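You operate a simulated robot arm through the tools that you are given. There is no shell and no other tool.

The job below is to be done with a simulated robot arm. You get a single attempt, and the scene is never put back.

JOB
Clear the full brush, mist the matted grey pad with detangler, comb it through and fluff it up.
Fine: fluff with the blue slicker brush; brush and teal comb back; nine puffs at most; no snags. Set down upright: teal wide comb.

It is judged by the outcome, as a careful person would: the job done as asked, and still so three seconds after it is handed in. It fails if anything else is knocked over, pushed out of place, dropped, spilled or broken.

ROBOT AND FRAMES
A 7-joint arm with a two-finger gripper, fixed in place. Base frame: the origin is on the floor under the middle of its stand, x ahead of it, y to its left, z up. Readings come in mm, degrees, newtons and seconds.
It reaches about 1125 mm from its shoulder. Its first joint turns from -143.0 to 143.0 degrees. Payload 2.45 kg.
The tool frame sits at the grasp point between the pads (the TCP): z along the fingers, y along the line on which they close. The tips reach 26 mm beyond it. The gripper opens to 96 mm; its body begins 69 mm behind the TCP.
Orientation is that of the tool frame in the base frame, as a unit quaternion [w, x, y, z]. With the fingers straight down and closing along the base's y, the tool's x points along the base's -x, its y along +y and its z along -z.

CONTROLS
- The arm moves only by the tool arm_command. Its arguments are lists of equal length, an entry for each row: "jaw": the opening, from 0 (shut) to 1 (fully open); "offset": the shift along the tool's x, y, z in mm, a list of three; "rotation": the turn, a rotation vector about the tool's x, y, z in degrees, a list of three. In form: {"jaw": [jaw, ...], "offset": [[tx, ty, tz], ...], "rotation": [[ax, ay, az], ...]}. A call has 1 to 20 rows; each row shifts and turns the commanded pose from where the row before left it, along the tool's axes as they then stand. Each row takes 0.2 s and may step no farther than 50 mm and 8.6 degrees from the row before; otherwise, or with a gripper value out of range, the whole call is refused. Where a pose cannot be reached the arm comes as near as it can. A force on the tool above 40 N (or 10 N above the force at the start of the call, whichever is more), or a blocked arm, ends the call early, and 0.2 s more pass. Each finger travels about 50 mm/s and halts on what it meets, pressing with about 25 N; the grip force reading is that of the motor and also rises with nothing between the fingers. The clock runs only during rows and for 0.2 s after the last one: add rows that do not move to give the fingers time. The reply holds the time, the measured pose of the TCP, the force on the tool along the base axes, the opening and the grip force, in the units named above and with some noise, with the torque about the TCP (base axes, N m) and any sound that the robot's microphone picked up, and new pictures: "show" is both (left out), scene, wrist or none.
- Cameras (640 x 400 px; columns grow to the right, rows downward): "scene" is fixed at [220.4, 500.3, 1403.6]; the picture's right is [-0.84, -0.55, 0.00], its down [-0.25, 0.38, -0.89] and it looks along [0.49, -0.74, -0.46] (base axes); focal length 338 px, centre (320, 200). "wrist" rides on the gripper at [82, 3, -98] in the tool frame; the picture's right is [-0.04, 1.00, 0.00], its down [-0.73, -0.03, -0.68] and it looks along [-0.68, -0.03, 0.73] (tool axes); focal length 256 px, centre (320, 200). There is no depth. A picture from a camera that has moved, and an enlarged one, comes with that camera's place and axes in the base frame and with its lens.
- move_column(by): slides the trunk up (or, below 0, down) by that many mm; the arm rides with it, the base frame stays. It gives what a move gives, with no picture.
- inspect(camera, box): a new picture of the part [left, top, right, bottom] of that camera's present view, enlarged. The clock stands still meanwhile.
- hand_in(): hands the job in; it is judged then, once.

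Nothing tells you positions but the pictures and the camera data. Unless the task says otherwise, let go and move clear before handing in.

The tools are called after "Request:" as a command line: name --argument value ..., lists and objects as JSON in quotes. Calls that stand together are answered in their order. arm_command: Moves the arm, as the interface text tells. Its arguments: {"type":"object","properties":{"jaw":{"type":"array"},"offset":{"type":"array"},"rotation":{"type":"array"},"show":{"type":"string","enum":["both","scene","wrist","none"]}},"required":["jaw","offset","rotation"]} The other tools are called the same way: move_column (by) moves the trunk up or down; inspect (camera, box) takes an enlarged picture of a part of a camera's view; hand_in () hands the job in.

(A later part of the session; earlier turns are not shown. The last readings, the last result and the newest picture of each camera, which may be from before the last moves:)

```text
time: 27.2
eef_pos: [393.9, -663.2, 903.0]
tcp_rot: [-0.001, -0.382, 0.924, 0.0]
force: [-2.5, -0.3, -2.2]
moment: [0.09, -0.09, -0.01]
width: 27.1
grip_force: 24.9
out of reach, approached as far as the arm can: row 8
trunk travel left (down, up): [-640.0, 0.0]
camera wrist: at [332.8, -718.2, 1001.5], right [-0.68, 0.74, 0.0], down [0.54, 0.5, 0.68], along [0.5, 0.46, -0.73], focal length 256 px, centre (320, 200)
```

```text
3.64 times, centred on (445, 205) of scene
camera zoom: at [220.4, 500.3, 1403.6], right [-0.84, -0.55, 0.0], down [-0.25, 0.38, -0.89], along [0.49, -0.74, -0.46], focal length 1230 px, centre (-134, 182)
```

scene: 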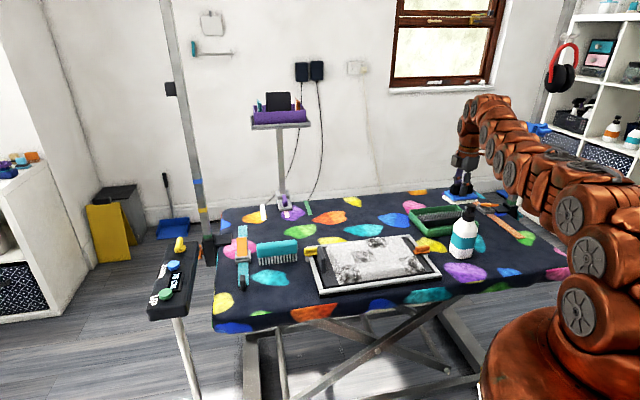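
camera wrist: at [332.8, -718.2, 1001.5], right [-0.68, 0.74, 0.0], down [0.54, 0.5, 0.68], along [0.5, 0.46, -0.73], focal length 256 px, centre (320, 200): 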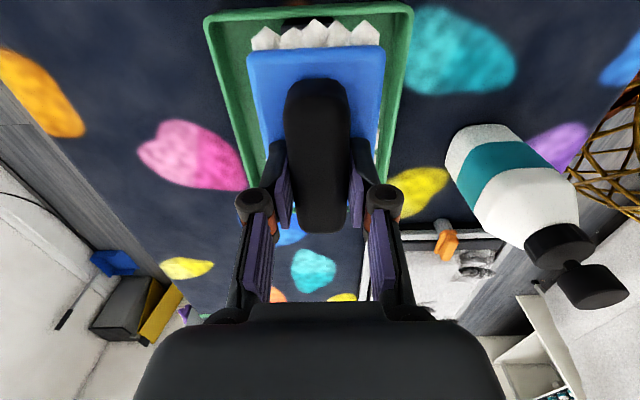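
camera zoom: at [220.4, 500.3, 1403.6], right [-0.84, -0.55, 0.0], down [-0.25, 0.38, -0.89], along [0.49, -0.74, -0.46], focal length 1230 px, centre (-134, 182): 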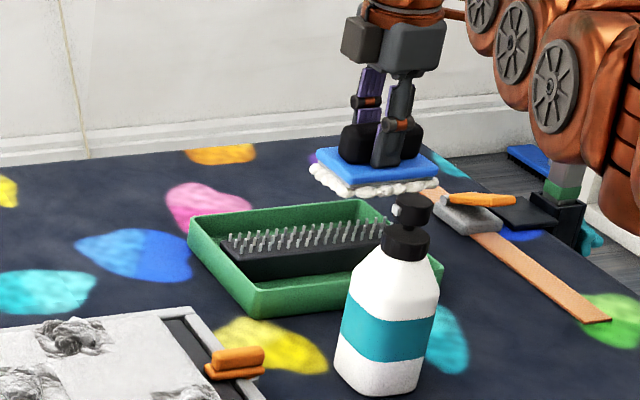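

The hair-clogged underside hangs just over the near end of the bar. I'll descend in small steps and feel for the pins.

Request:
arm_command --jaw '[0, 0, 0, 0]' --offset '[[0, -6, 18], [0, -2, 18], [0, 0, 10], [0, 0, 4]]' --rotation '[[0, 0, 0], [0, 0, 0], [0, 0, 0], [0, 0, 0]]' --show "none"

Request:
inspect --camera "scene" --box '[400, 170, 500, 250]'

```text
time: 28.2
eef_pos: [395.5, -665.2, 863.2]
tcp_rot: [0.0, -0.383, 0.924, -0.001]
force: [-0.2, 0.2, -1.2]
moment: [0.03, 0.0, -0.01]
width: 27.1
grip_force: 25.3
out of reach, approached as far as the arm can: row 1
trunk travel left (down, up): [-640.0, 0.0]
```

```text
5.00 times, centred on (450, 210) of scene
camera zoom: at [220.4, 500.3, 1403.6], right [-0.84, -0.55, 0.0], down [-0.25, 0.38, -0.89], along [0.49, -0.74, -0.46], focal length 1692 px, centre (-330, 150)
```

zoom: 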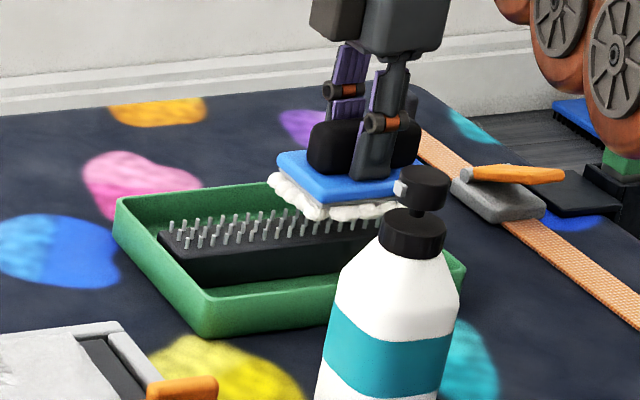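

Request:
arm_command --jaw '[0, 0, 0, 0]' --offset '[[0, -1, 6], [0, -1, 6], [0, 0, 5], [0, 0, 0]]' --rotation '[[0, 0, 0], [0, 0, 0], [0, 0, 0], [0, 0, 0]]' --show "none"

Request:
inspect --camera "scene" --box '[400, 170, 500, 250]'

```text
time: 29.2
eef_pos: [396.7, -663.4, 853.5]
tcp_rot: [0.0, -0.383, 0.924, 0.0]
force: [-0.3, 0.4, -1.2]
moment: [0.03, -0.01, -0.03]
width: 27.4
grip_force: 24.6
out of reach, approached as far as the arm can: row 2
trunk travel left (down, up): [-640.0, 0.0]
```

```text
5.00 times, centred on (450, 210) of scene
camera zoom: at [220.4, 500.3, 1403.6], right [-0.84, -0.55, 0.0], down [-0.25, 0.38, -0.89], along [0.49, -0.74, -0.46], focal length 1692 px, centre (-330, 150)
```

zoom: 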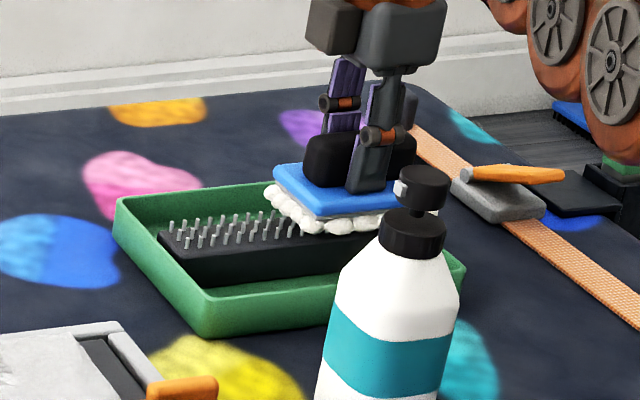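

Request:
arm_command --jaw '[0, 0, 0]' --offset '[[0, 0, 4], [0, 0, 4], [0, 0, 0]]' --rotation '[[0, 0, 0], [0, 0, 0], [0, 0, 0]]' --show "none"

Request:
inspect --camera "scene" --box '[400, 170, 500, 250]'

```text
time: 30.1
eef_pos: [397.0, -662.9, 848.2]
tcp_rot: [0.0, -0.383, 0.924, -0.003]
force: [-1.8, -0.4, 28.5]
moment: [0.34, -0.17, 0.0]
width: 27.4
grip_force: 25.4
trunk travel left (down, up): [-640.0, 0.0]
```

```text
5.00 times, centred on (450, 210) of scene
camera zoom: at [220.4, 500.3, 1403.6], right [-0.84, -0.55, 0.0], down [-0.25, 0.38, -0.89], along [0.49, -0.74, -0.46], focal length 1692 px, centre (-330, 150)
```

zoom: 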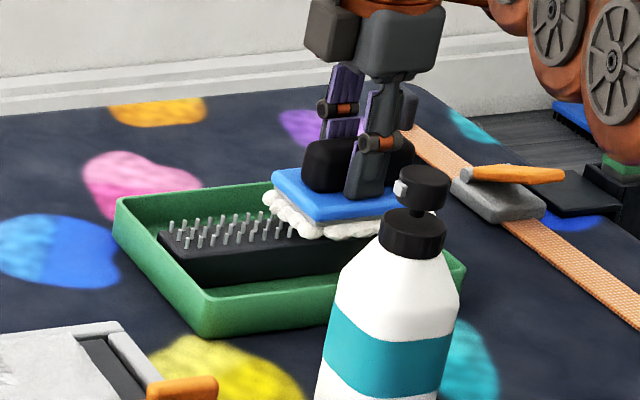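

Contact with the pins at TCP z≈849 (28 N). I'll ease off to a light pressure and draw the brush along the bar in short steps.

Request:
arm_command --jaw '[0, 0, 0, 0, 0, 0, 0, 0, 0, 0]' --offset '[[0, 0, -2], [-10, 0, 0], [-10, 0, 0], [-10, 0, 0], [-10, 0, 0], [-10, 0, 0], [-10, 0, 0], [-10, 0, 0], [-10, 0, 0], [0, 0, 0]]' --rotation '[[0, 0, 0], [0, 0, 0], [0, 0, 0], [0, 0, 0], [0, 0, 0], [0, 0, 0], [0, 0, 0], [0, 0, 0], [0, 0, 0], [0, 0, 0]]' --show "wrist"

Request:
inspect --camera "scene" --box '[400, 170, 500, 250]'

```text
time: 31.6
eef_pos: [437.8, -623.8, 847.5]
tcp_rot: [0.001, -0.383, 0.924, -0.005]
force: [-0.7, -0.4, 15.5]
moment: [0.37, 0.02, 0.04]
width: 27.4
grip_force: 25.1
trunk travel left (down, up): [-640.0, 0.0]
stopped in row 7: the force on the tool passed its limit at 41 N (the readings are from after the stop); the commanded pose is now the measured one
camera wrist: at [377.4, -677.7, 946.5], right [-0.68, 0.74, -0.01], down [0.54, 0.5, 0.68], along [0.5, 0.45, -0.74], focal length 256 px, centre (320, 200)
```

wrist: 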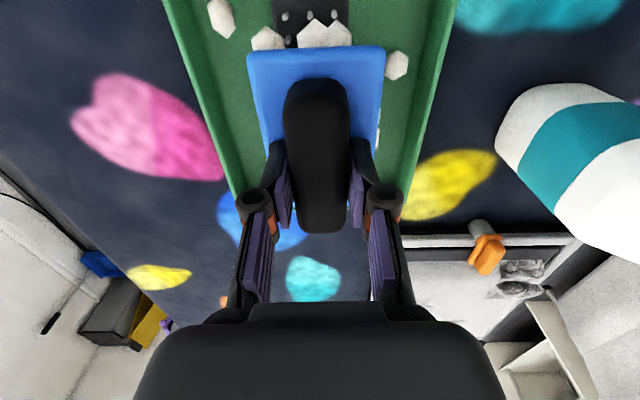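

```text
5.00 times, centred on (450, 210) of scene
camera zoom: at [220.4, 500.3, 1403.6], right [-0.84, -0.55, 0.0], down [-0.25, 0.38, -0.89], along [0.49, -0.74, -0.46], focal length 1692 px, centre (-330, 150)
```

zoom: 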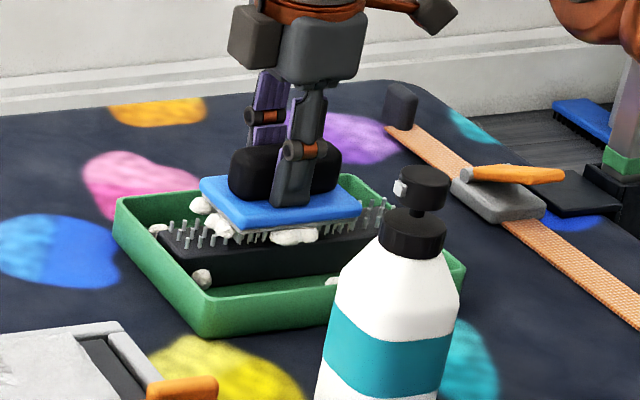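

The clumps are coming off into the tray. I'll lighten the contact a little and continue with back-and-forth strokes.

Request:
arm_command --jaw '[0, 0, 0, 0, 0, 0, 0, 0, 0, 0]' --offset '[[0, 0, -1.5], [-8, 0, 0], [-8, 0, 0], [-6, 0, 0], [8, 3, 0], [10, 3, 0], [10, 3, 0], [10, 3, 0], [10, 3, 0], [0, 0, 0]]' --rotation '[[0, 0, 0], [0, 0, 0], [0, 0, 0], [0, 0, 0], [0, 0, 0], [0, 0, 0], [0, 0, 0], [0, 0, 0], [0, 0, 0], [0, 0, 0]]' --show "wrist"

Request:
inspect --camera "scene" --box '[400, 170, 500, 250]'

```text
time: 33.9
eef_pos: [408.8, -632.2, 847.7]
tcp_rot: [-0.001, -0.382, 0.924, -0.002]
force: [0.7, 0.9, 11.7]
moment: [0.13, -0.17, -0.01]
width: 27.4
grip_force: 24.6
trunk travel left (down, up): [-640.0, 0.0]
camera wrist: at [347.8, -685.5, 946.5], right [-0.68, 0.74, 0.0], down [0.54, 0.5, 0.68], along [0.5, 0.46, -0.73], focal length 256 px, centre (320, 200)
```

wrist: 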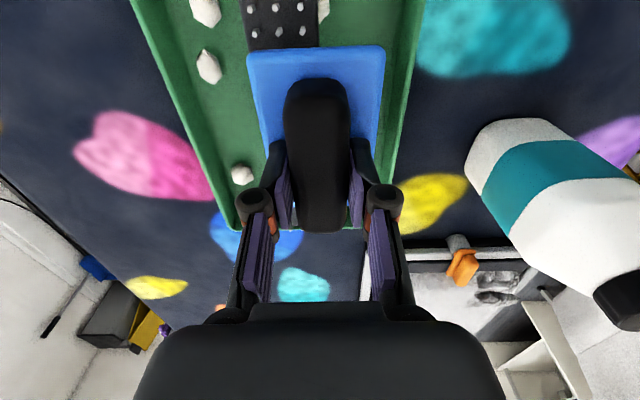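

```text
5.00 times, centred on (450, 210) of scene
camera zoom: at [220.4, 500.3, 1403.6], right [-0.84, -0.55, 0.0], down [-0.25, 0.38, -0.89], along [0.49, -0.74, -0.46], focal length 1692 px, centre (-330, 150)
```

zoom: 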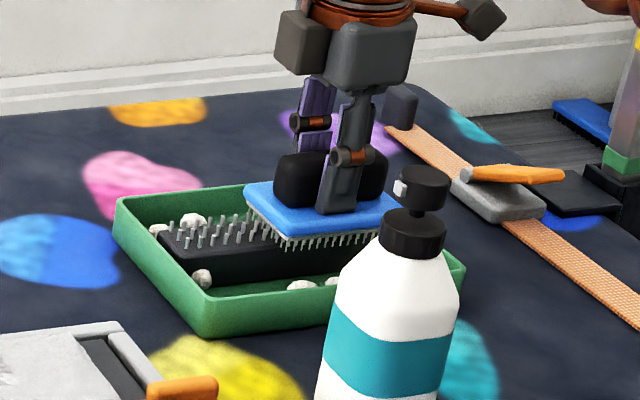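

The brush's pins show clean now and the hair is in the tray. I'll lift straight up and check the underside.

Request:
arm_command --jaw '[0, 0, 0, 0, 0, 0]' --offset '[[0, 0, -5], [0, 0, -12], [0, 4, -20], [0, 6, -20], [0, 6, -15], [0, 0, 0]]' --rotation '[[0, 0, 0], [0, 0, 0], [0, 0, 0], [0, 0, 0], [0, 0, 0], [0, 0, 0]]' --show "both"

Request:
inspect --camera "scene" --box '[400, 150, 500, 250]'

```text
time: 35.2
eef_pos: [398.1, -619.1, 921.7]
tcp_rot: [0.0, -0.382, 0.924, -0.002]
force: [-0.1, -0.3, -1.9]
moment: [0.04, -0.01, 0.0]
width: 27.4
grip_force: 24.8
trunk travel left (down, up): [-640.0, 0.0]
camera wrist: at [337.4, -674.2, 1018.9], right [-0.68, 0.74, 0.0], down [0.54, 0.5, 0.68], along [0.5, 0.46, -0.74], focal length 256 px, centre (320, 200)
```

scene: 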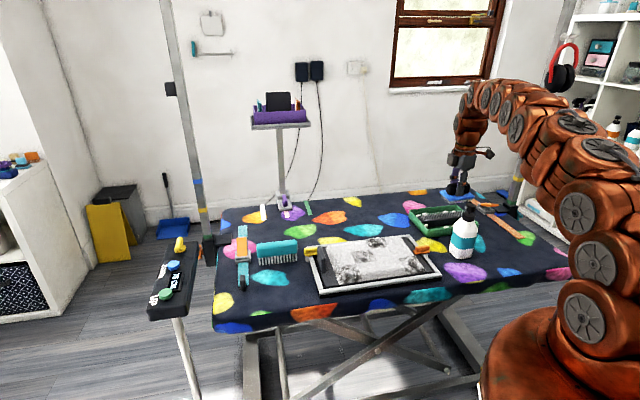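
wrist: 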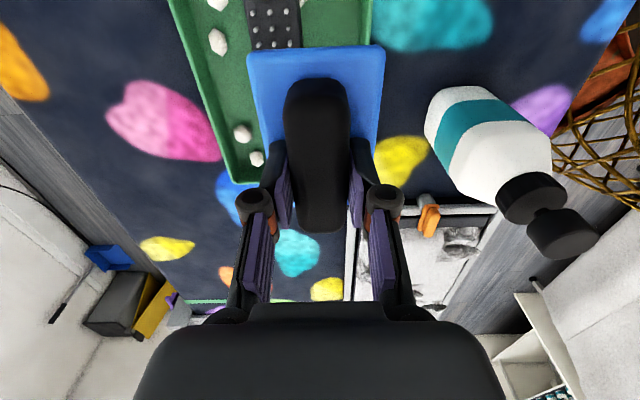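

```text
4.00 times, centred on (450, 200) of scene
camera zoom: at [220.4, 500.3, 1403.6], right [-0.84, -0.55, 0.0], down [-0.25, 0.38, -0.89], along [0.49, -0.74, -0.46], focal length 1353 px, centre (-200, 200)
```

zoom: 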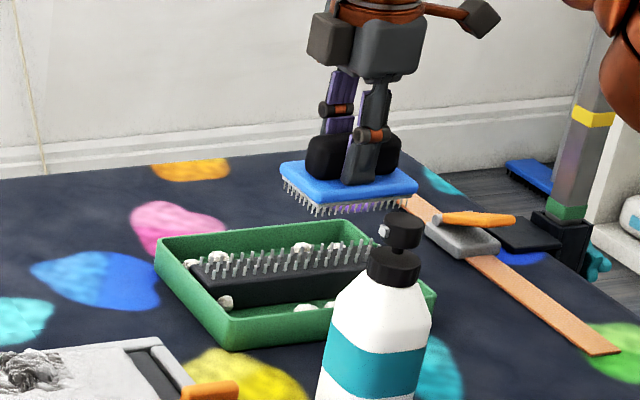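

The brush is fully clear, and every clump is inside the tray. I'll carry the brush back to its home spot so my gripper is free for the misting.

Request:
arm_command --jaw '[0, 0, 0, 0, 0, 0, 0, 0, 0, 0, 0, 0, 0, 0, 0, 0, 0, 0, 0, 0]' --offset '[[-10, 0, -12], [-22, 0, -22], [-28, 0, -22], [-34, 8, -10], [-38, 13, 0], [-38, 13, 0], [-38, 13, 0], [-38, 13, 0], [-38, 13, 0], [-38, 13, 0], [-38, 13, 0], [-38, 13, 0], [-38, 13, 0], [-38, 13, 0], [-38, 13, 0], [-38, 13, 0], [-34, 13, 0], [-22, 10, 0], [-10, 5, 0], [0, 0, 0]]' --rotation '[[0, 0, 0], [0, 0, 0], [0, 0, 0], [0, 0, 0], [0, 0, 0], [0, 0, 0], [0, 0, 0], [0, 0, 0], [0, 0, 0], [0, 0, 0], [0, 0, 0], [0, 0, 0], [0, 0, 0], [0, 0, 0], [0, 0, 0], [0, 0, 0], [0, 0, 0], [0, 0, 0], [0, 0, 0], [0, 0, 0]]' --show "both"

```text
time: 39.5
eef_pos: [697.1, -49.9, 984.4]
tcp_rot: [-0.001, -0.382, 0.924, -0.002]
force: [-0.8, -0.2, -0.6]
moment: [0.03, 0.0, 0.01]
width: 27.5
grip_force: 25.9
trunk travel left (down, up): [-640.0, 0.0]
camera wrist: at [636.1, -103.0, 1083.1], right [-0.68, 0.74, 0.0], down [0.54, 0.5, 0.68], along [0.5, 0.46, -0.73], focal length 256 px, centre (320, 200)
```

scene: 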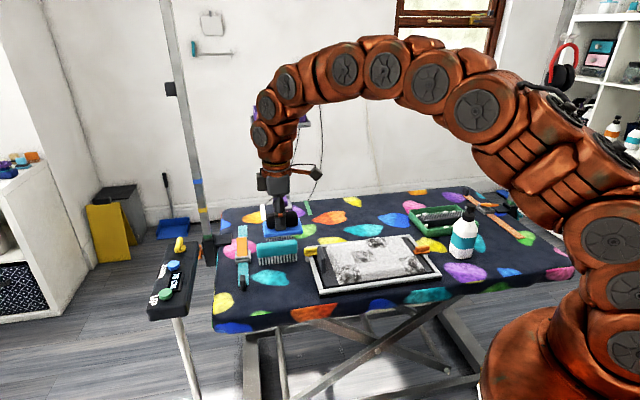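
wrist: 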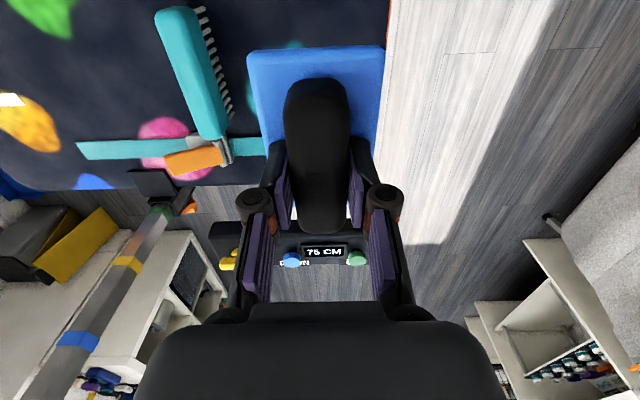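

Above the home spot now. I'll make a small correction and descend to just above the table, then feel for it.

Request:
arm_command --jaw '[0, 0, 0, 0, 0, 0, 0, 0]' --offset '[[-5, 2, 15], [0, 0, 30], [0, 0, 35], [0, 0, 35], [0, 0, 30], [0, 0, 18], [0, 0, 9], [0, 0, 3]]' --rotation '[[0, 0, 0], [0, 0, 0], [0, 0, 0], [0, 0, 0], [0, 0, 0], [0, 0, 0], [0, 0, 0], [0, 0, 0]]' --show "none"

Request:
inspect --camera "scene" --box '[230, 220, 330, 310]'

```text
time: 41.2
eef_pos: [700.7, -44.8, 807.3]
tcp_rot: [0.0, -0.381, 0.924, -0.002]
force: [0.3, -0.7, -1.6]
moment: [0.05, -0.02, -0.01]
width: 27.5
grip_force: 24.9
trunk travel left (down, up): [-640.0, 0.0]
```

```text
4.44 times, centred on (280, 265) of scene
camera zoom: at [220.4, 500.3, 1403.6], right [-0.84, -0.55, 0.0], down [-0.25, 0.38, -0.89], along [0.49, -0.74, -0.46], focal length 1504 px, centre (498, -89)
```

zoom: 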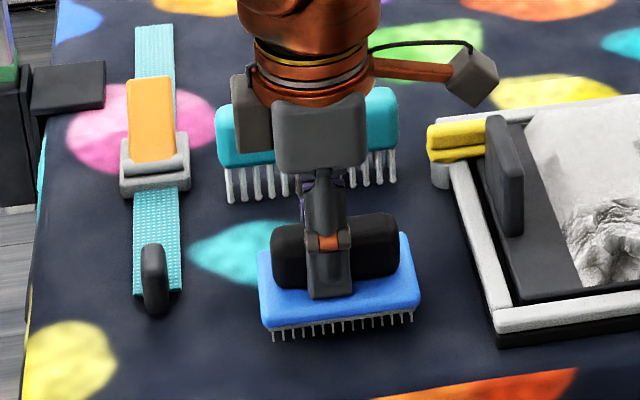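

Request:
arm_command --jaw '[0, 0, 0, 0]' --offset '[[0, 0, 2], [0, 0, 2], [0, 0, 2], [0, 0, 0]]' --rotation '[[0, 0, 0], [0, 0, 0], [0, 0, 0], [0, 0, 0]]' --show "none"

```text
time: 42.2
eef_pos: [699.9, -43.1, 801.1]
tcp_rot: [0.0, -0.382, 0.924, -0.002]
force: [0.2, 0.2, -0.7]
moment: [-0.03, 0.0, 0.0]
width: 27.0
grip_force: 24.9
trunk travel left (down, up): [-640.0, 0.0]
```

Request:
arm_command --jaw '[0, 0, 0]' --offset '[[0, 0, 2], [0, 0, 1.5], [0, 0, 0]]' --rotation '[[0, 0, 0], [0, 0, 0], [0, 0, 0]]' --show "none"

```text
time: 43.0
eef_pos: [700.4, -44.1, 802.7]
tcp_rot: [0.002, -0.382, 0.924, -0.002]
force: [-4.5, 0.6, 25.0]
moment: [-0.13, 0.53, -0.05]
width: 27.4
grip_force: 25.1
trunk travel left (down, up): [-640.0, 0.0]
```

The brush is on the table. I'll ease the downward pressure and open the jaws gently.

Request:
arm_command --jaw '[0, 0.3, 0.4, 0.55, 0.65, 0.65]' --offset '[[0, 0, -2.5], [0, 0, 0], [0, 0, 0], [0, 0, 0], [0, 0, 0], [0, 0, 0]]' --rotation '[[0, 0, 0], [0, 0, 0], [0, 0, 0], [0, 0, 0], [0, 0, 0], [0, 0, 0]]' --show "wrist"

```text
time: 44.5
eef_pos: [700.4, -44.1, 801.4]
tcp_rot: [0.0, -0.381, 0.925, -0.003]
force: [-0.1, 0.4, 0.3]
moment: [0.0, 0.0, -0.01]
width: 62.7
grip_force: 0.0
trunk travel left (down, up): [-640.0, 0.0]
camera wrist: at [639.7, -98.4, 900.6], right [-0.68, 0.74, 0.0], down [0.54, 0.5, 0.68], along [0.5, 0.46, -0.74], focal length 256 px, centre (320, 200)
```

wrist: 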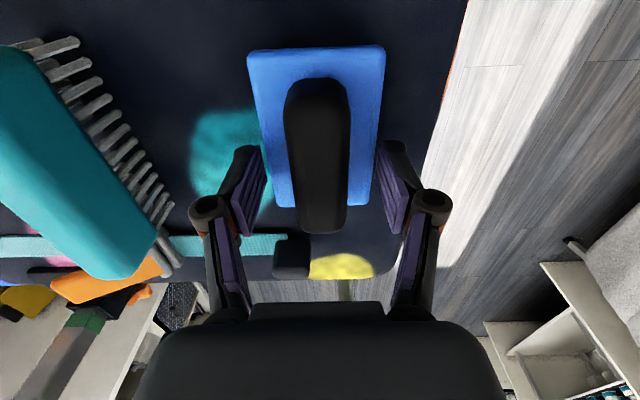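

The brush is back home, upright and clear. Next is the bottle: I'll rise straight up, close the jaws, and travel above the bottle to look at its pump head and nozzle.

Request:
arm_command --jaw '[0.65, 0.65, 0.65, 0.5, 0.3, 0, 0, 0, 0, 0, 0, 0, 0, 0, 0, 0, 0, 0, 0, 0]' --offset '[[0, 0, -25], [0, 0, -40], [0, 0, -45], [0, 0, -45], [0, 0, -45], [45, -4, 0], [45, -4, 0], [45, -4, 0], [45, -4, 0], [45, -4, 0], [45, -4, 0], [45, -4, 0], [45, -4, 0], [45, -4, 0], [45, -4, 0], [45, -4, 0], [45, -4, 0], [45, -2, 0], [30, 0, 0], [0, 0, 0]]' --rotation '[[0, 0, 0], [0, 0, 0], [0, 0, 0], [0, 0, 0], [0, 0, 0], [0, 0, 0], [0, 0, 0], [0, 0, 0], [0, 0, 0], [0, 0, 0], [0, 0, 0], [0, 0, 0], [0, 0, 0], [0, 0, 0], [0, 0, 0], [0, 0, 0], [0, 0, 0], [0, 0, 0], [0, 0, 0], [0, 0, 0]]' --show "both"

Request:
inspect --camera "wrist" --box '[200, 0, 440, 180]'

Request:
inspect --camera "scene" --box '[240, 220, 320, 310]'

```text
time: 48.6
eef_pos: [298.8, -513.9, 1001.2]
tcp_rot: [0.0, -0.382, 0.924, -0.002]
force: [-0.2, 0.1, 0.1]
moment: [0.01, 0.0, 0.0]
width: 0.1
grip_force: 24.8
trunk travel left (down, up): [-640.0, 0.0]
camera wrist: at [237.5, -568.4, 1100.8], right [-0.68, 0.74, 0.0], down [0.54, 0.5, 0.68], along [0.5, 0.46, -0.73], focal length 256 px, centre (320, 200)
```

scene: 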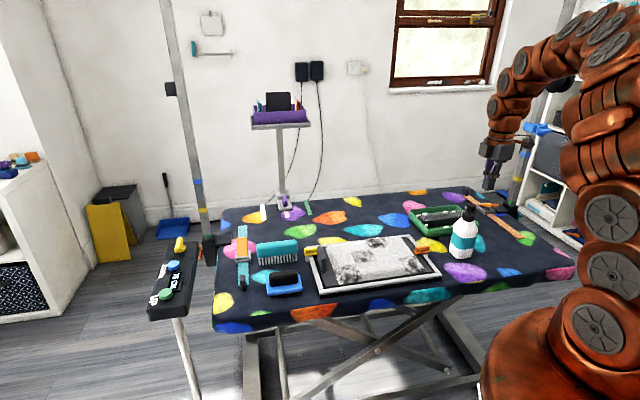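
wrist: 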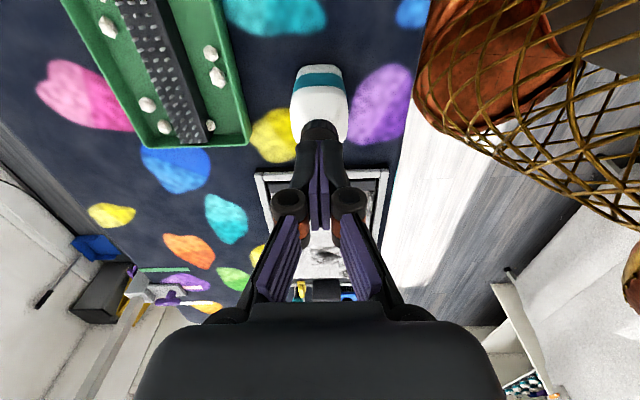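

```text
2.22 times, centred on (320, 90) of wrist
camera zoom: at [237.5, -568.4, 1100.8], right [-0.68, 0.74, 0.0], down [0.54, 0.5, 0.68], along [0.5, 0.46, -0.73], focal length 569 px, centre (320, 444)
```

zoom: 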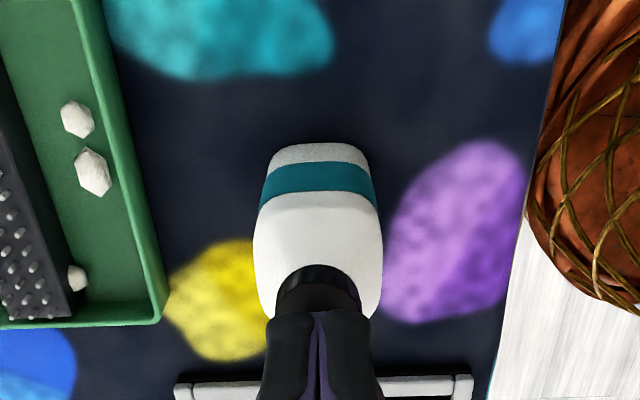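

```text
4.44 times, centred on (280, 265) of scene
camera zoom: at [220.4, 500.3, 1403.6], right [-0.84, -0.55, 0.0], down [-0.25, 0.38, -0.89], along [0.49, -0.74, -0.46], focal length 1504 px, centre (498, -89)
```

zoom: 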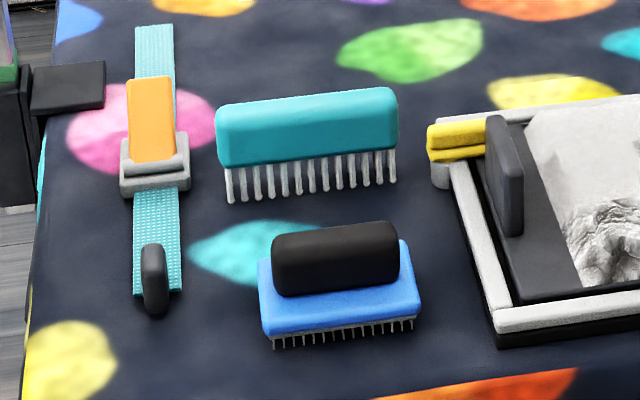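

The bottle lies straight ahead, with the pump head hidden behind my fingers. I'll back off a little to see the head and nozzle.

Request:
arm_command --jaw '[0, 0, 0]' --offset '[[35, 0, 0], [35, 0, 0], [0, 0, 0]]' --rotation '[[0, 0, 0], [0, 0, 0], [0, 0, 0]]' --show "wrist"

Request:
inspect --camera "wrist" --box '[220, 60, 420, 220]'

Request:
inspect --camera "scene" --box '[440, 195, 500, 270]'

```text
time: 49.5
eef_pos: [249.7, -562.8, 1004.1]
tcp_rot: [0.0, -0.382, 0.924, -0.002]
force: [0.4, 0.2, 0.2]
moment: [0.04, 0.01, 0.0]
width: 0.1
grip_force: 24.6
trunk travel left (down, up): [-640.0, 0.0]
camera wrist: at [188.5, -617.3, 1101.7], right [-0.68, 0.74, 0.0], down [0.54, 0.5, 0.68], along [0.5, 0.46, -0.73], focal length 256 px, centre (320, 200)
```

wrist: 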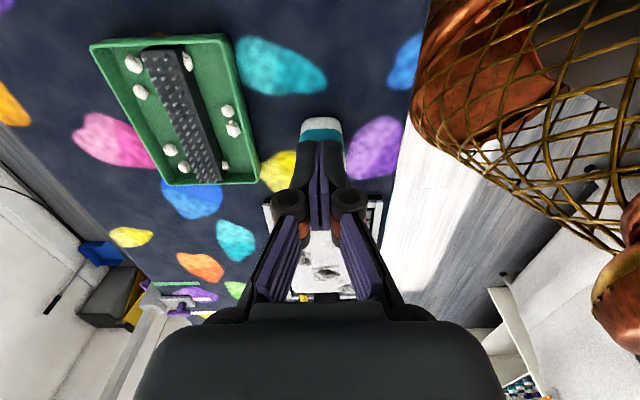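

```text
2.50 times, centred on (320, 140) of wrist
camera zoom: at [188.5, -617.3, 1101.7], right [-0.68, 0.74, 0.0], down [0.54, 0.5, 0.68], along [0.5, 0.46, -0.73], focal length 640 px, centre (320, 350)
```

zoom: 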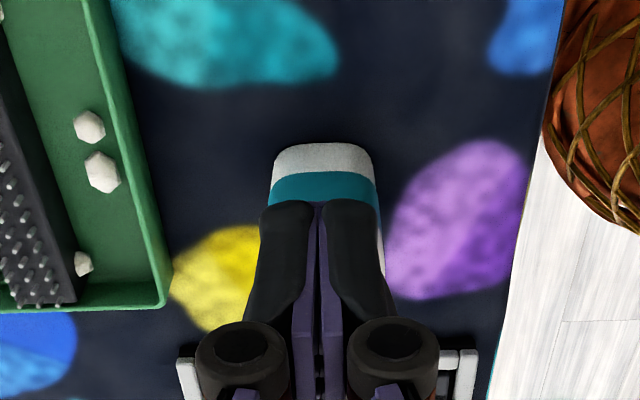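

```text
5.33 times, centred on (470, 232) of scene
camera zoom: at [220.4, 500.3, 1403.6], right [-0.84, -0.55, 0.0], down [-0.25, 0.38, -0.89], along [0.49, -0.74, -0.46], focal length 1804 px, centre (-480, 27)
```

zoom: 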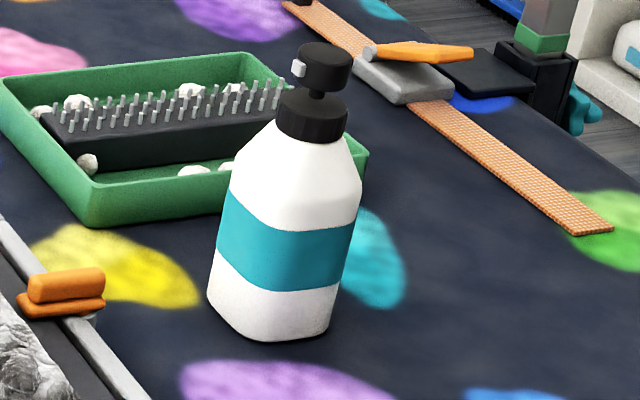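

Request:
arm_command --jaw '[0, 0, 0, 0]' --offset '[[-40, 0, 0], [-45, 0, 0], [-35, 0, 0], [0, 0, 0]]' --rotation '[[0, 0, 0], [0, 0, 0], [0, 0, 0], [0, 0, 0]]' --show "wrist"

Request:
inspect --camera "wrist" --box '[220, 0, 420, 160]'

```text
time: 50.5
eef_pos: [333.7, -477.6, 1005.1]
tcp_rot: [0.0, -0.381, 0.924, -0.002]
force: [-0.5, 0.3, 0.4]
moment: [0.0, -0.01, 0.04]
width: 0.0
grip_force: 25.2
trunk travel left (down, up): [-640.0, 0.0]
camera wrist: at [274.0, -531.7, 1104.0], right [-0.68, 0.74, 0.0], down [0.54, 0.5, 0.68], along [0.5, 0.46, -0.73], focal length 256 px, centre (320, 200)
```

wrist: 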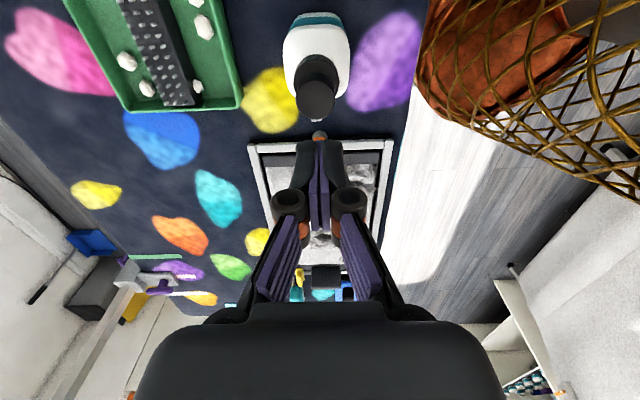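

```text
2.50 times, centred on (320, 80) of wrist
camera zoom: at [274.0, -531.7, 1104.0], right [-0.68, 0.74, 0.0], down [0.54, 0.5, 0.68], along [0.5, 0.46, -0.73], focal length 640 px, centre (320, 500)
```

zoom: 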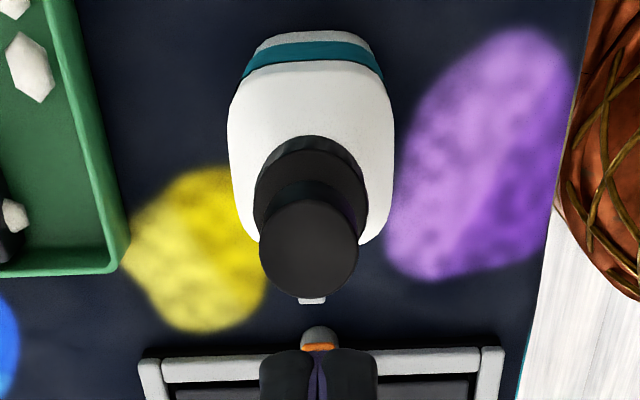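

The nozzle points along the table's long axis, straight at the pad. The pump head's centre is at about (326,-489) with its top near z≈930. I'll line up the closed fingertips above it.

Request:
arm_command --jaw '[0, 0, 0, 0]' --offset '[[13.5, -2.6, 0], [0, 0, 20], [0, 0, 16], [0, 0, 0]]' --rotation '[[0, 0, 0], [0, 0, 0], [0, 0, 0], [0, 0, 0]]' --show "wrist"

Request:
inspect --camera "scene" --box '[435, 170, 505, 260]'

Request:
inspect --camera "wrist" --box '[240, 60, 400, 200]'

```text
time: 51.5
eef_pos: [325.7, -489.7, 966.2]
tcp_rot: [0.0, -0.381, 0.924, -0.001]
force: [-0.3, 0.0, 0.1]
moment: [-0.01, 0.01, 0.0]
width: 0.0
grip_force: 25.0
trunk travel left (down, up): [-640.0, 0.0]
camera wrist: at [265.9, -543.3, 1065.7], right [-0.68, 0.74, 0.0], down [0.54, 0.5, 0.68], along [0.5, 0.46, -0.73], focal length 256 px, centre (320, 200)
```

wrist: 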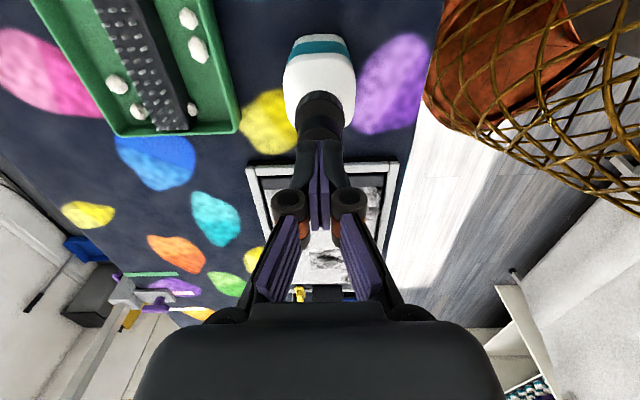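

```text
4.44 times, centred on (470, 215) of scene
camera zoom: at [220.4, 500.3, 1403.6], right [-0.84, -0.55, 0.0], down [-0.25, 0.38, -0.89], along [0.49, -0.74, -0.46], focal length 1504 px, centre (-347, 133)
```

zoom: 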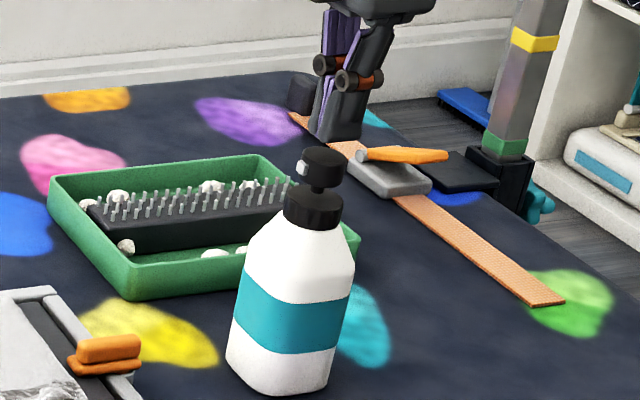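

```text
2.86 times, centred on (320, 130) of wrist
camera zoom: at [265.9, -543.3, 1065.7], right [-0.68, 0.74, 0.0], down [0.54, 0.5, 0.68], along [0.5, 0.46, -0.73], focal length 731 px, centre (320, 400)
```

zoom: 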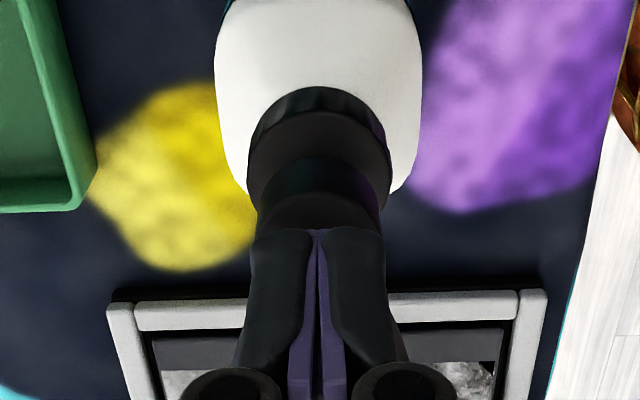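

Tips are centred over the head. I'll press down slowly and listen for the puff.

Request:
arm_command --jaw '[0, 0, 0, 0, 0]' --offset '[[-2, 0, 6], [0, 0, 3], [0, 0, 2], [0, 0, 2], [0, 0, 2]]' --rotation '[[0, 0, 0], [0, 0, 0], [0, 0, 0], [0, 0, 0], [0, 0, 0]]' --show "none"

```text
time: 52.6
eef_pos: [329.3, -488.3, 951.8]
tcp_rot: [-0.001, -0.383, 0.924, -0.001]
force: [0.6, -0.7, 0.1]
moment: [0.02, -0.01, 0.01]
width: 6.0
grip_force: 24.8
trunk travel left (down, up): [-640.0, 0.0]
```

Request:
inspect --camera "scene" --box '[440, 180, 500, 250]'

Request:
inspect --camera "wrist" --box '[240, 60, 400, 200]'

```text
5.71 times, centred on (470, 215) of scene
camera zoom: at [220.4, 500.3, 1403.6], right [-0.84, -0.55, 0.0], down [-0.25, 0.38, -0.89], along [0.49, -0.74, -0.46], focal length 1933 px, centre (-537, 114)
```

zoom: 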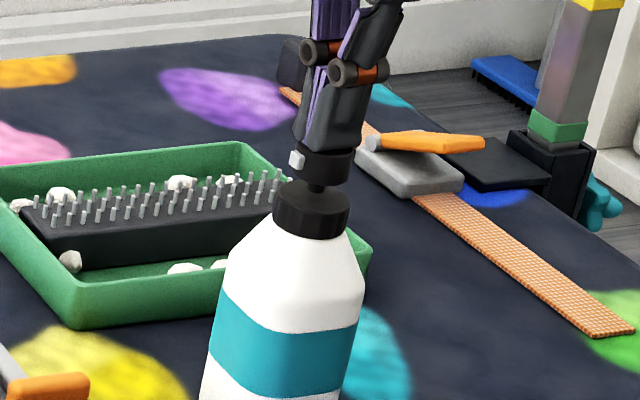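

```text
2.86 times, centred on (320, 130) of wrist
camera zoom: at [268.3, -542.8, 1050.6], right [-0.68, 0.74, 0.0], down [0.54, 0.5, 0.68], along [0.5, 0.46, -0.73], focal length 731 px, centre (320, 400)
```

zoom: 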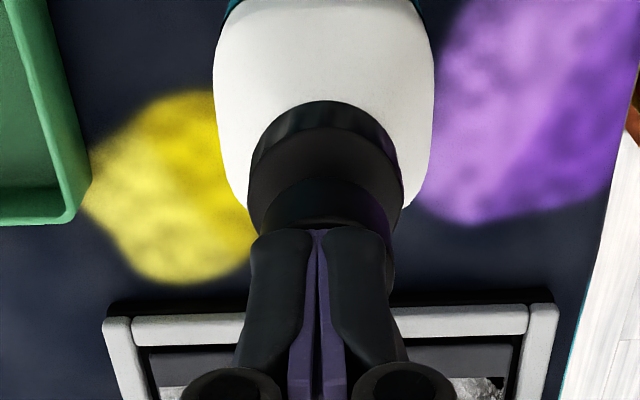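

The tips are on the head with no force yet, and the jaws read 6 mm apart. I'll press a few more millimetres and watch.

Request:
arm_command --jaw '[0, 0]' --offset '[[0, 0, 2], [0, 0, 2]]' --rotation '[[0, 0, 0], [0, 0, 0]]' --show "none"

Request:
inspect --camera "scene" --box '[440, 180, 500, 250]'

```text
time: 53.2
eef_pos: [328.2, -488.7, 947.9]
tcp_rot: [0.0, -0.382, 0.924, -0.002]
force: [-0.6, -1.5, 2.1]
moment: [-0.02, -0.01, -0.01]
width: 6.0
grip_force: 25.4
trunk travel left (down, up): [-640.0, 0.0]
heard: click
```

```text
5.71 times, centred on (470, 215) of scene
camera zoom: at [220.4, 500.3, 1403.6], right [-0.84, -0.55, 0.0], down [-0.25, 0.38, -0.89], along [0.49, -0.74, -0.46], focal length 1933 px, centre (-537, 114)
```

zoom: 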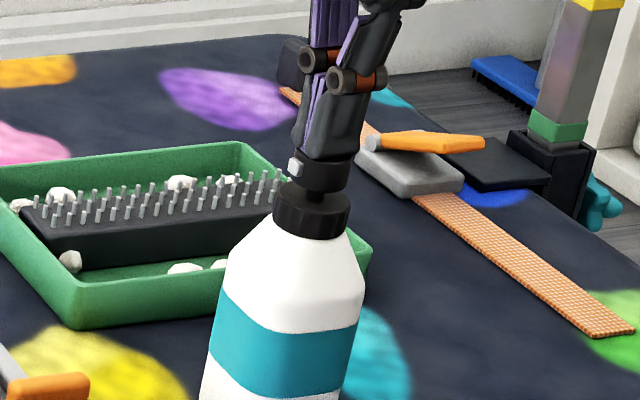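

A click: the pump went down under about 2 N. Let me see whether the pad was misted.

Request:
inspect --camera "scene" --box '[300, 220, 460, 310]'

Request:
inspect --camera "wrist" --box '[220, 140, 420, 320]'

```text
4.00 times, centred on (380, 265) of scene
camera zoom: at [220.4, 500.3, 1403.6], right [-0.84, -0.55, 0.0], down [-0.25, 0.38, -0.89], along [0.49, -0.74, -0.46], focal length 1353 px, centre (80, -60)
```

zoom: 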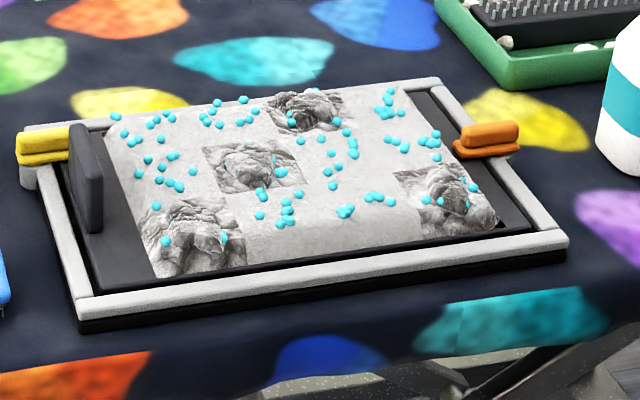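

```text
2.22 times, centred on (320, 230) of wrist
camera zoom: at [268.2, -542.3, 1046.6], right [-0.68, 0.74, 0.0], down [0.54, 0.5, 0.68], along [0.5, 0.46, -0.73], focal length 569 px, centre (320, 133)
```

zoom: 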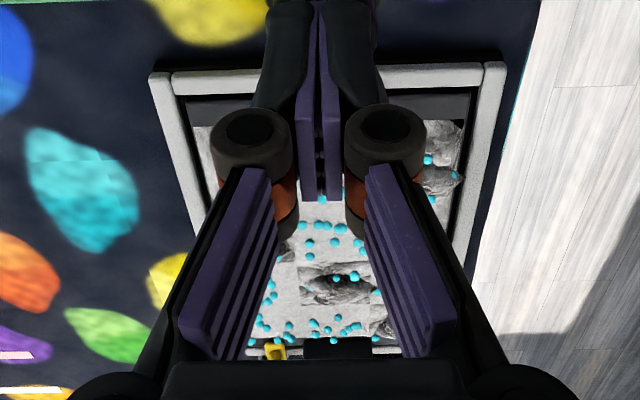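

The puff landed across the whole pad, visible as cyan droplets, so the bottle can mist from where it stands. I'll release the pump and press again, counting each click (1 so far).

Request:
arm_command --jaw '[0, 0, 0, 0, 0]' --offset '[[0, 0, -3], [0, 0, -3], [0, 0, -3], [0, 0, 0], [0, 0, 0]]' --rotation '[[0, 0, 0], [0, 0, 0], [0, 0, 0], [0, 0, 0], [0, 0, 0]]' --show "none"

Request:
inspect --camera "scene" --box '[300, 220, 460, 310]'

Request:
inspect --camera "scene" --box '[440, 180, 500, 250]'

```text
time: 54.5
eef_pos: [329.6, -489.0, 957.0]
tcp_rot: [0.0, -0.382, 0.924, -0.002]
force: [0.5, 0.2, -1.4]
moment: [0.01, 0.0, -0.01]
width: 0.3
grip_force: 25.9
trunk travel left (down, up): [-640.0, 0.0]
```

```text
4.00 times, centred on (380, 265) of scene
camera zoom: at [220.4, 500.3, 1403.6], right [-0.84, -0.55, 0.0], down [-0.25, 0.38, -0.89], along [0.49, -0.74, -0.46], focal length 1353 px, centre (80, -60)
```

zoom: 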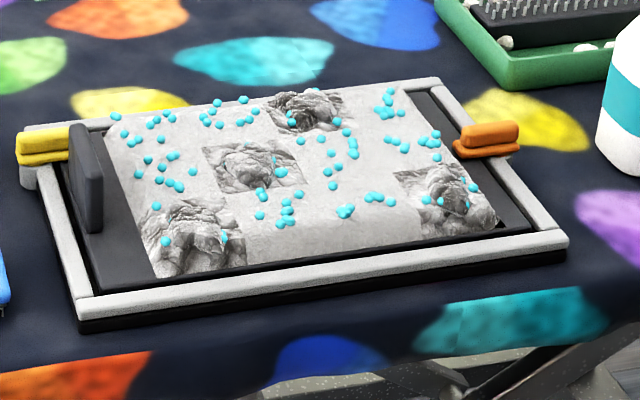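

```text
5.71 times, centred on (470, 215) of scene
camera zoom: at [220.4, 500.3, 1403.6], right [-0.84, -0.55, 0.0], down [-0.25, 0.38, -0.89], along [0.49, -0.74, -0.46], focal length 1933 px, centre (-537, 114)
```

zoom: 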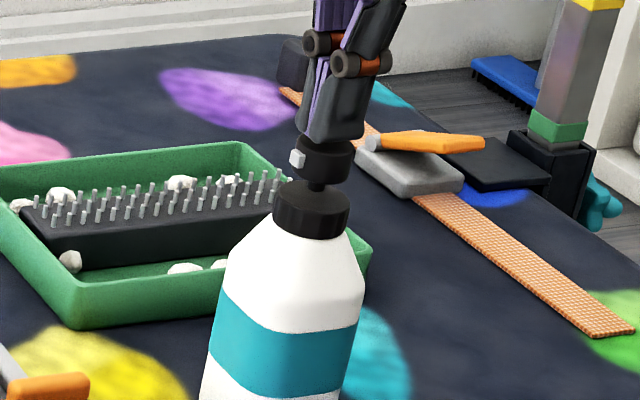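

Pump has returned. Second puff.

Request:
arm_command --jaw '[0, 0, 0, 0, 0, 0, 0, 0, 0, 0]' --offset '[[0, 0, 3], [0, 0, 2], [0, 0, 2], [0, 0, 2], [0, 0, 0], [0, 0, -3], [0, 0, -3], [0, 0, -3], [0, 0, 0], [0, 0, 0]]' --rotation '[[0, 0, 0], [0, 0, 0], [0, 0, 0], [0, 0, 0], [0, 0, 0], [0, 0, 0], [0, 0, 0], [0, 0, 0], [0, 0, 0], [0, 0, 0]]' --show "none"

Request:
inspect --camera "scene" --box '[300, 220, 460, 310]'

```text
time: 56.6
eef_pos: [328.0, -488.6, 956.6]
tcp_rot: [0.0, -0.383, 0.924, -0.002]
force: [0.1, 0.3, -0.3]
moment: [-0.03, 0.0, -0.02]
width: 0.0
grip_force: 24.7
trunk travel left (down, up): [-640.0, 0.0]
heard: click
```

```text
4.00 times, centred on (380, 265) of scene
camera zoom: at [220.4, 500.3, 1403.6], right [-0.84, -0.55, 0.0], down [-0.25, 0.38, -0.89], along [0.49, -0.74, -0.46], focal length 1353 px, centre (80, -60)
```

zoom: 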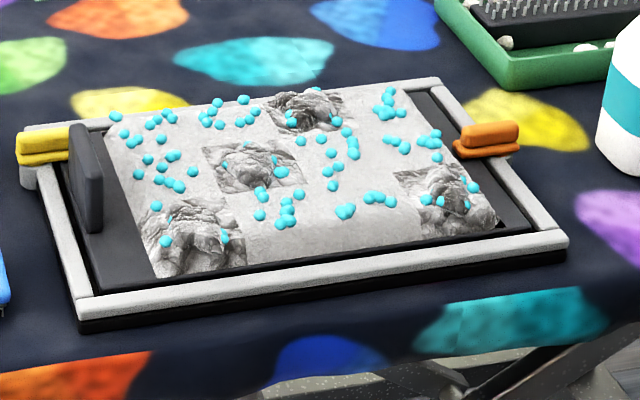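

The droplets grew, evenly over the pad. Third and fourth puffs.

Request:
arm_command --jaw '[0, 0, 0, 0, 0, 0, 0, 0, 0, 0]' --offset '[[0, 0, 3], [0, 0, 2], [0, 0, 2], [0, 0, 2], [0, 0, 0], [0, 0, -3], [0, 0, -3], [0, 0, -3], [0, 0, 0], [0, 0, 0]]' --rotation '[[0, 0, 0], [0, 0, 0], [0, 0, 0], [0, 0, 0], [0, 0, 0], [0, 0, 0], [0, 0, 0], [0, 0, 0], [0, 0, 0], [0, 0, 0]]' --show "none"

Request:
inspect --camera "scene" --box '[300, 220, 460, 310]'

Request:
arm_command --jaw '[0, 0, 0, 0, 0, 0, 0, 0, 0, 0]' --offset '[[0, 0, 3], [0, 0, 2], [0, 0, 2], [0, 0, 2], [0, 0, 0], [0, 0, -3], [0, 0, -3], [0, 0, -3], [0, 0, 0], [0, 0, 0]]' --rotation '[[0, 0, 0], [0, 0, 0], [0, 0, 0], [0, 0, 0], [0, 0, 0], [0, 0, 0], [0, 0, 0], [0, 0, 0], [0, 0, 0], [0, 0, 0]]' --show "none"

Request:
inspect --camera "scene" --box '[300, 220, 460, 310]'

```text
time: 58.9
eef_pos: [328.3, -489.1, 956.8]
tcp_rot: [0.0, -0.381, 0.924, -0.002]
force: [-0.9, 0.2, 0.9]
moment: [0.0, 0.03, 0.01]
width: 0.0
grip_force: 25.6
trunk travel left (down, up): [-640.0, 0.0]
heard: click
```

```text
4.00 times, centred on (380, 265) of scene
camera zoom: at [220.4, 500.3, 1403.6], right [-0.84, -0.55, 0.0], down [-0.25, 0.38, -0.89], along [0.49, -0.74, -0.46], focal length 1353 px, centre (80, -60)
```

zoom: 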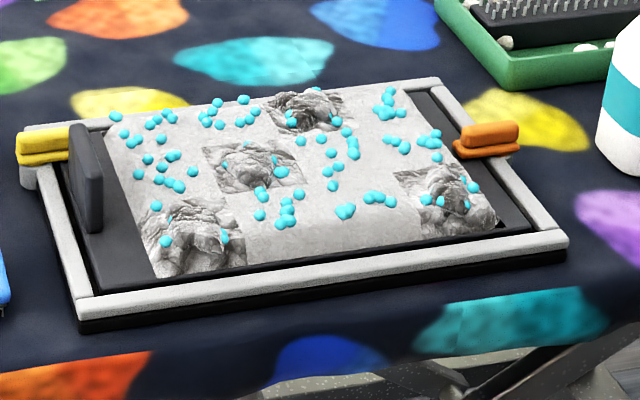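

```text
time: 61.0
eef_pos: [328.5, -488.3, 956.7]
tcp_rot: [-0.001, -0.382, 0.924, -0.002]
force: [0.2, -0.5, 0.2]
moment: [-0.01, -0.05, -0.01]
width: 0.0
grip_force: 24.4
trunk travel left (down, up): [-640.0, 0.0]
heard: click
```

```text
4.00 times, centred on (380, 265) of scene
camera zoom: at [220.4, 500.3, 1403.6], right [-0.84, -0.55, 0.0], down [-0.25, 0.38, -0.89], along [0.49, -0.74, -0.46], focal length 1353 px, centre (80, -60)
```

zoom: 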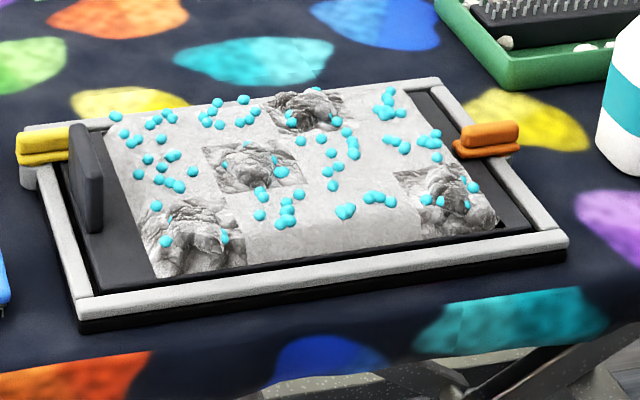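

Request:
inspect --camera "scene" --box '[330, 235, 380, 285]'

Request:
arm_command --jaw '[0, 0, 0, 0, 0, 0, 0, 0, 0, 0]' --offset '[[0, 0, 3], [0, 0, 2], [0, 0, 2], [0, 0, 2], [0, 0, 0], [0, 0, -3], [0, 0, -3], [0, 0, -3], [0, 0, 0], [0, 0, 0]]' --rotation '[[0, 0, 0], [0, 0, 0], [0, 0, 0], [0, 0, 0], [0, 0, 0], [0, 0, 0], [0, 0, 0], [0, 0, 0], [0, 0, 0], [0, 0, 0]]' --show "none"

Request:
inspect --camera "scene" --box '[330, 235, 380, 285]'

```text
8.00 times, centred on (355, 260) of scene
camera zoom: at [220.4, 500.3, 1403.6], right [-0.84, -0.55, 0.0], down [-0.25, 0.38, -0.89], along [0.49, -0.74, -0.46], focal length 2706 px, centre (40, -280)
```

zoom: 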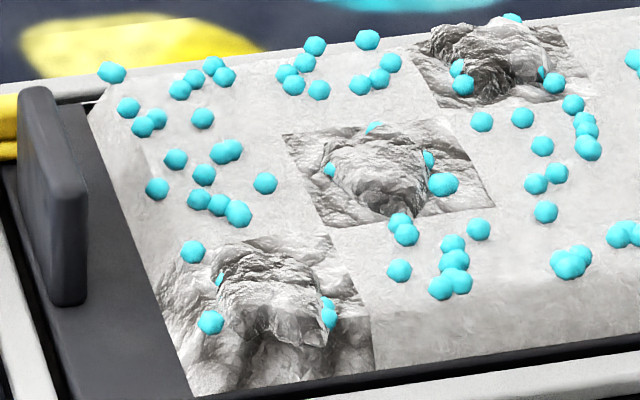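

```text
time: 63.2
eef_pos: [328.7, -488.3, 957.0]
tcp_rot: [0.0, -0.381, 0.924, -0.002]
force: [-0.3, -0.7, 0.7]
moment: [0.03, -0.04, -0.04]
width: 0.0
grip_force: 24.7
trunk travel left (down, up): [-640.0, 0.0]
heard: click
```

```text
8.00 times, centred on (355, 260) of scene
camera zoom: at [220.4, 500.3, 1403.6], right [-0.84, -0.55, 0.0], down [-0.25, 0.38, -0.89], along [0.49, -0.74, -0.46], focal length 2706 px, centre (40, -280)
```

zoom: 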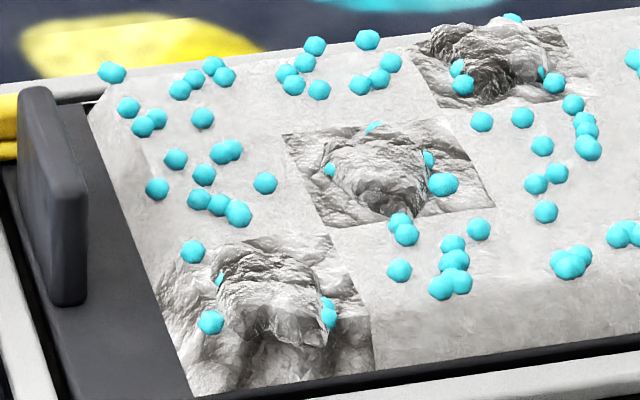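

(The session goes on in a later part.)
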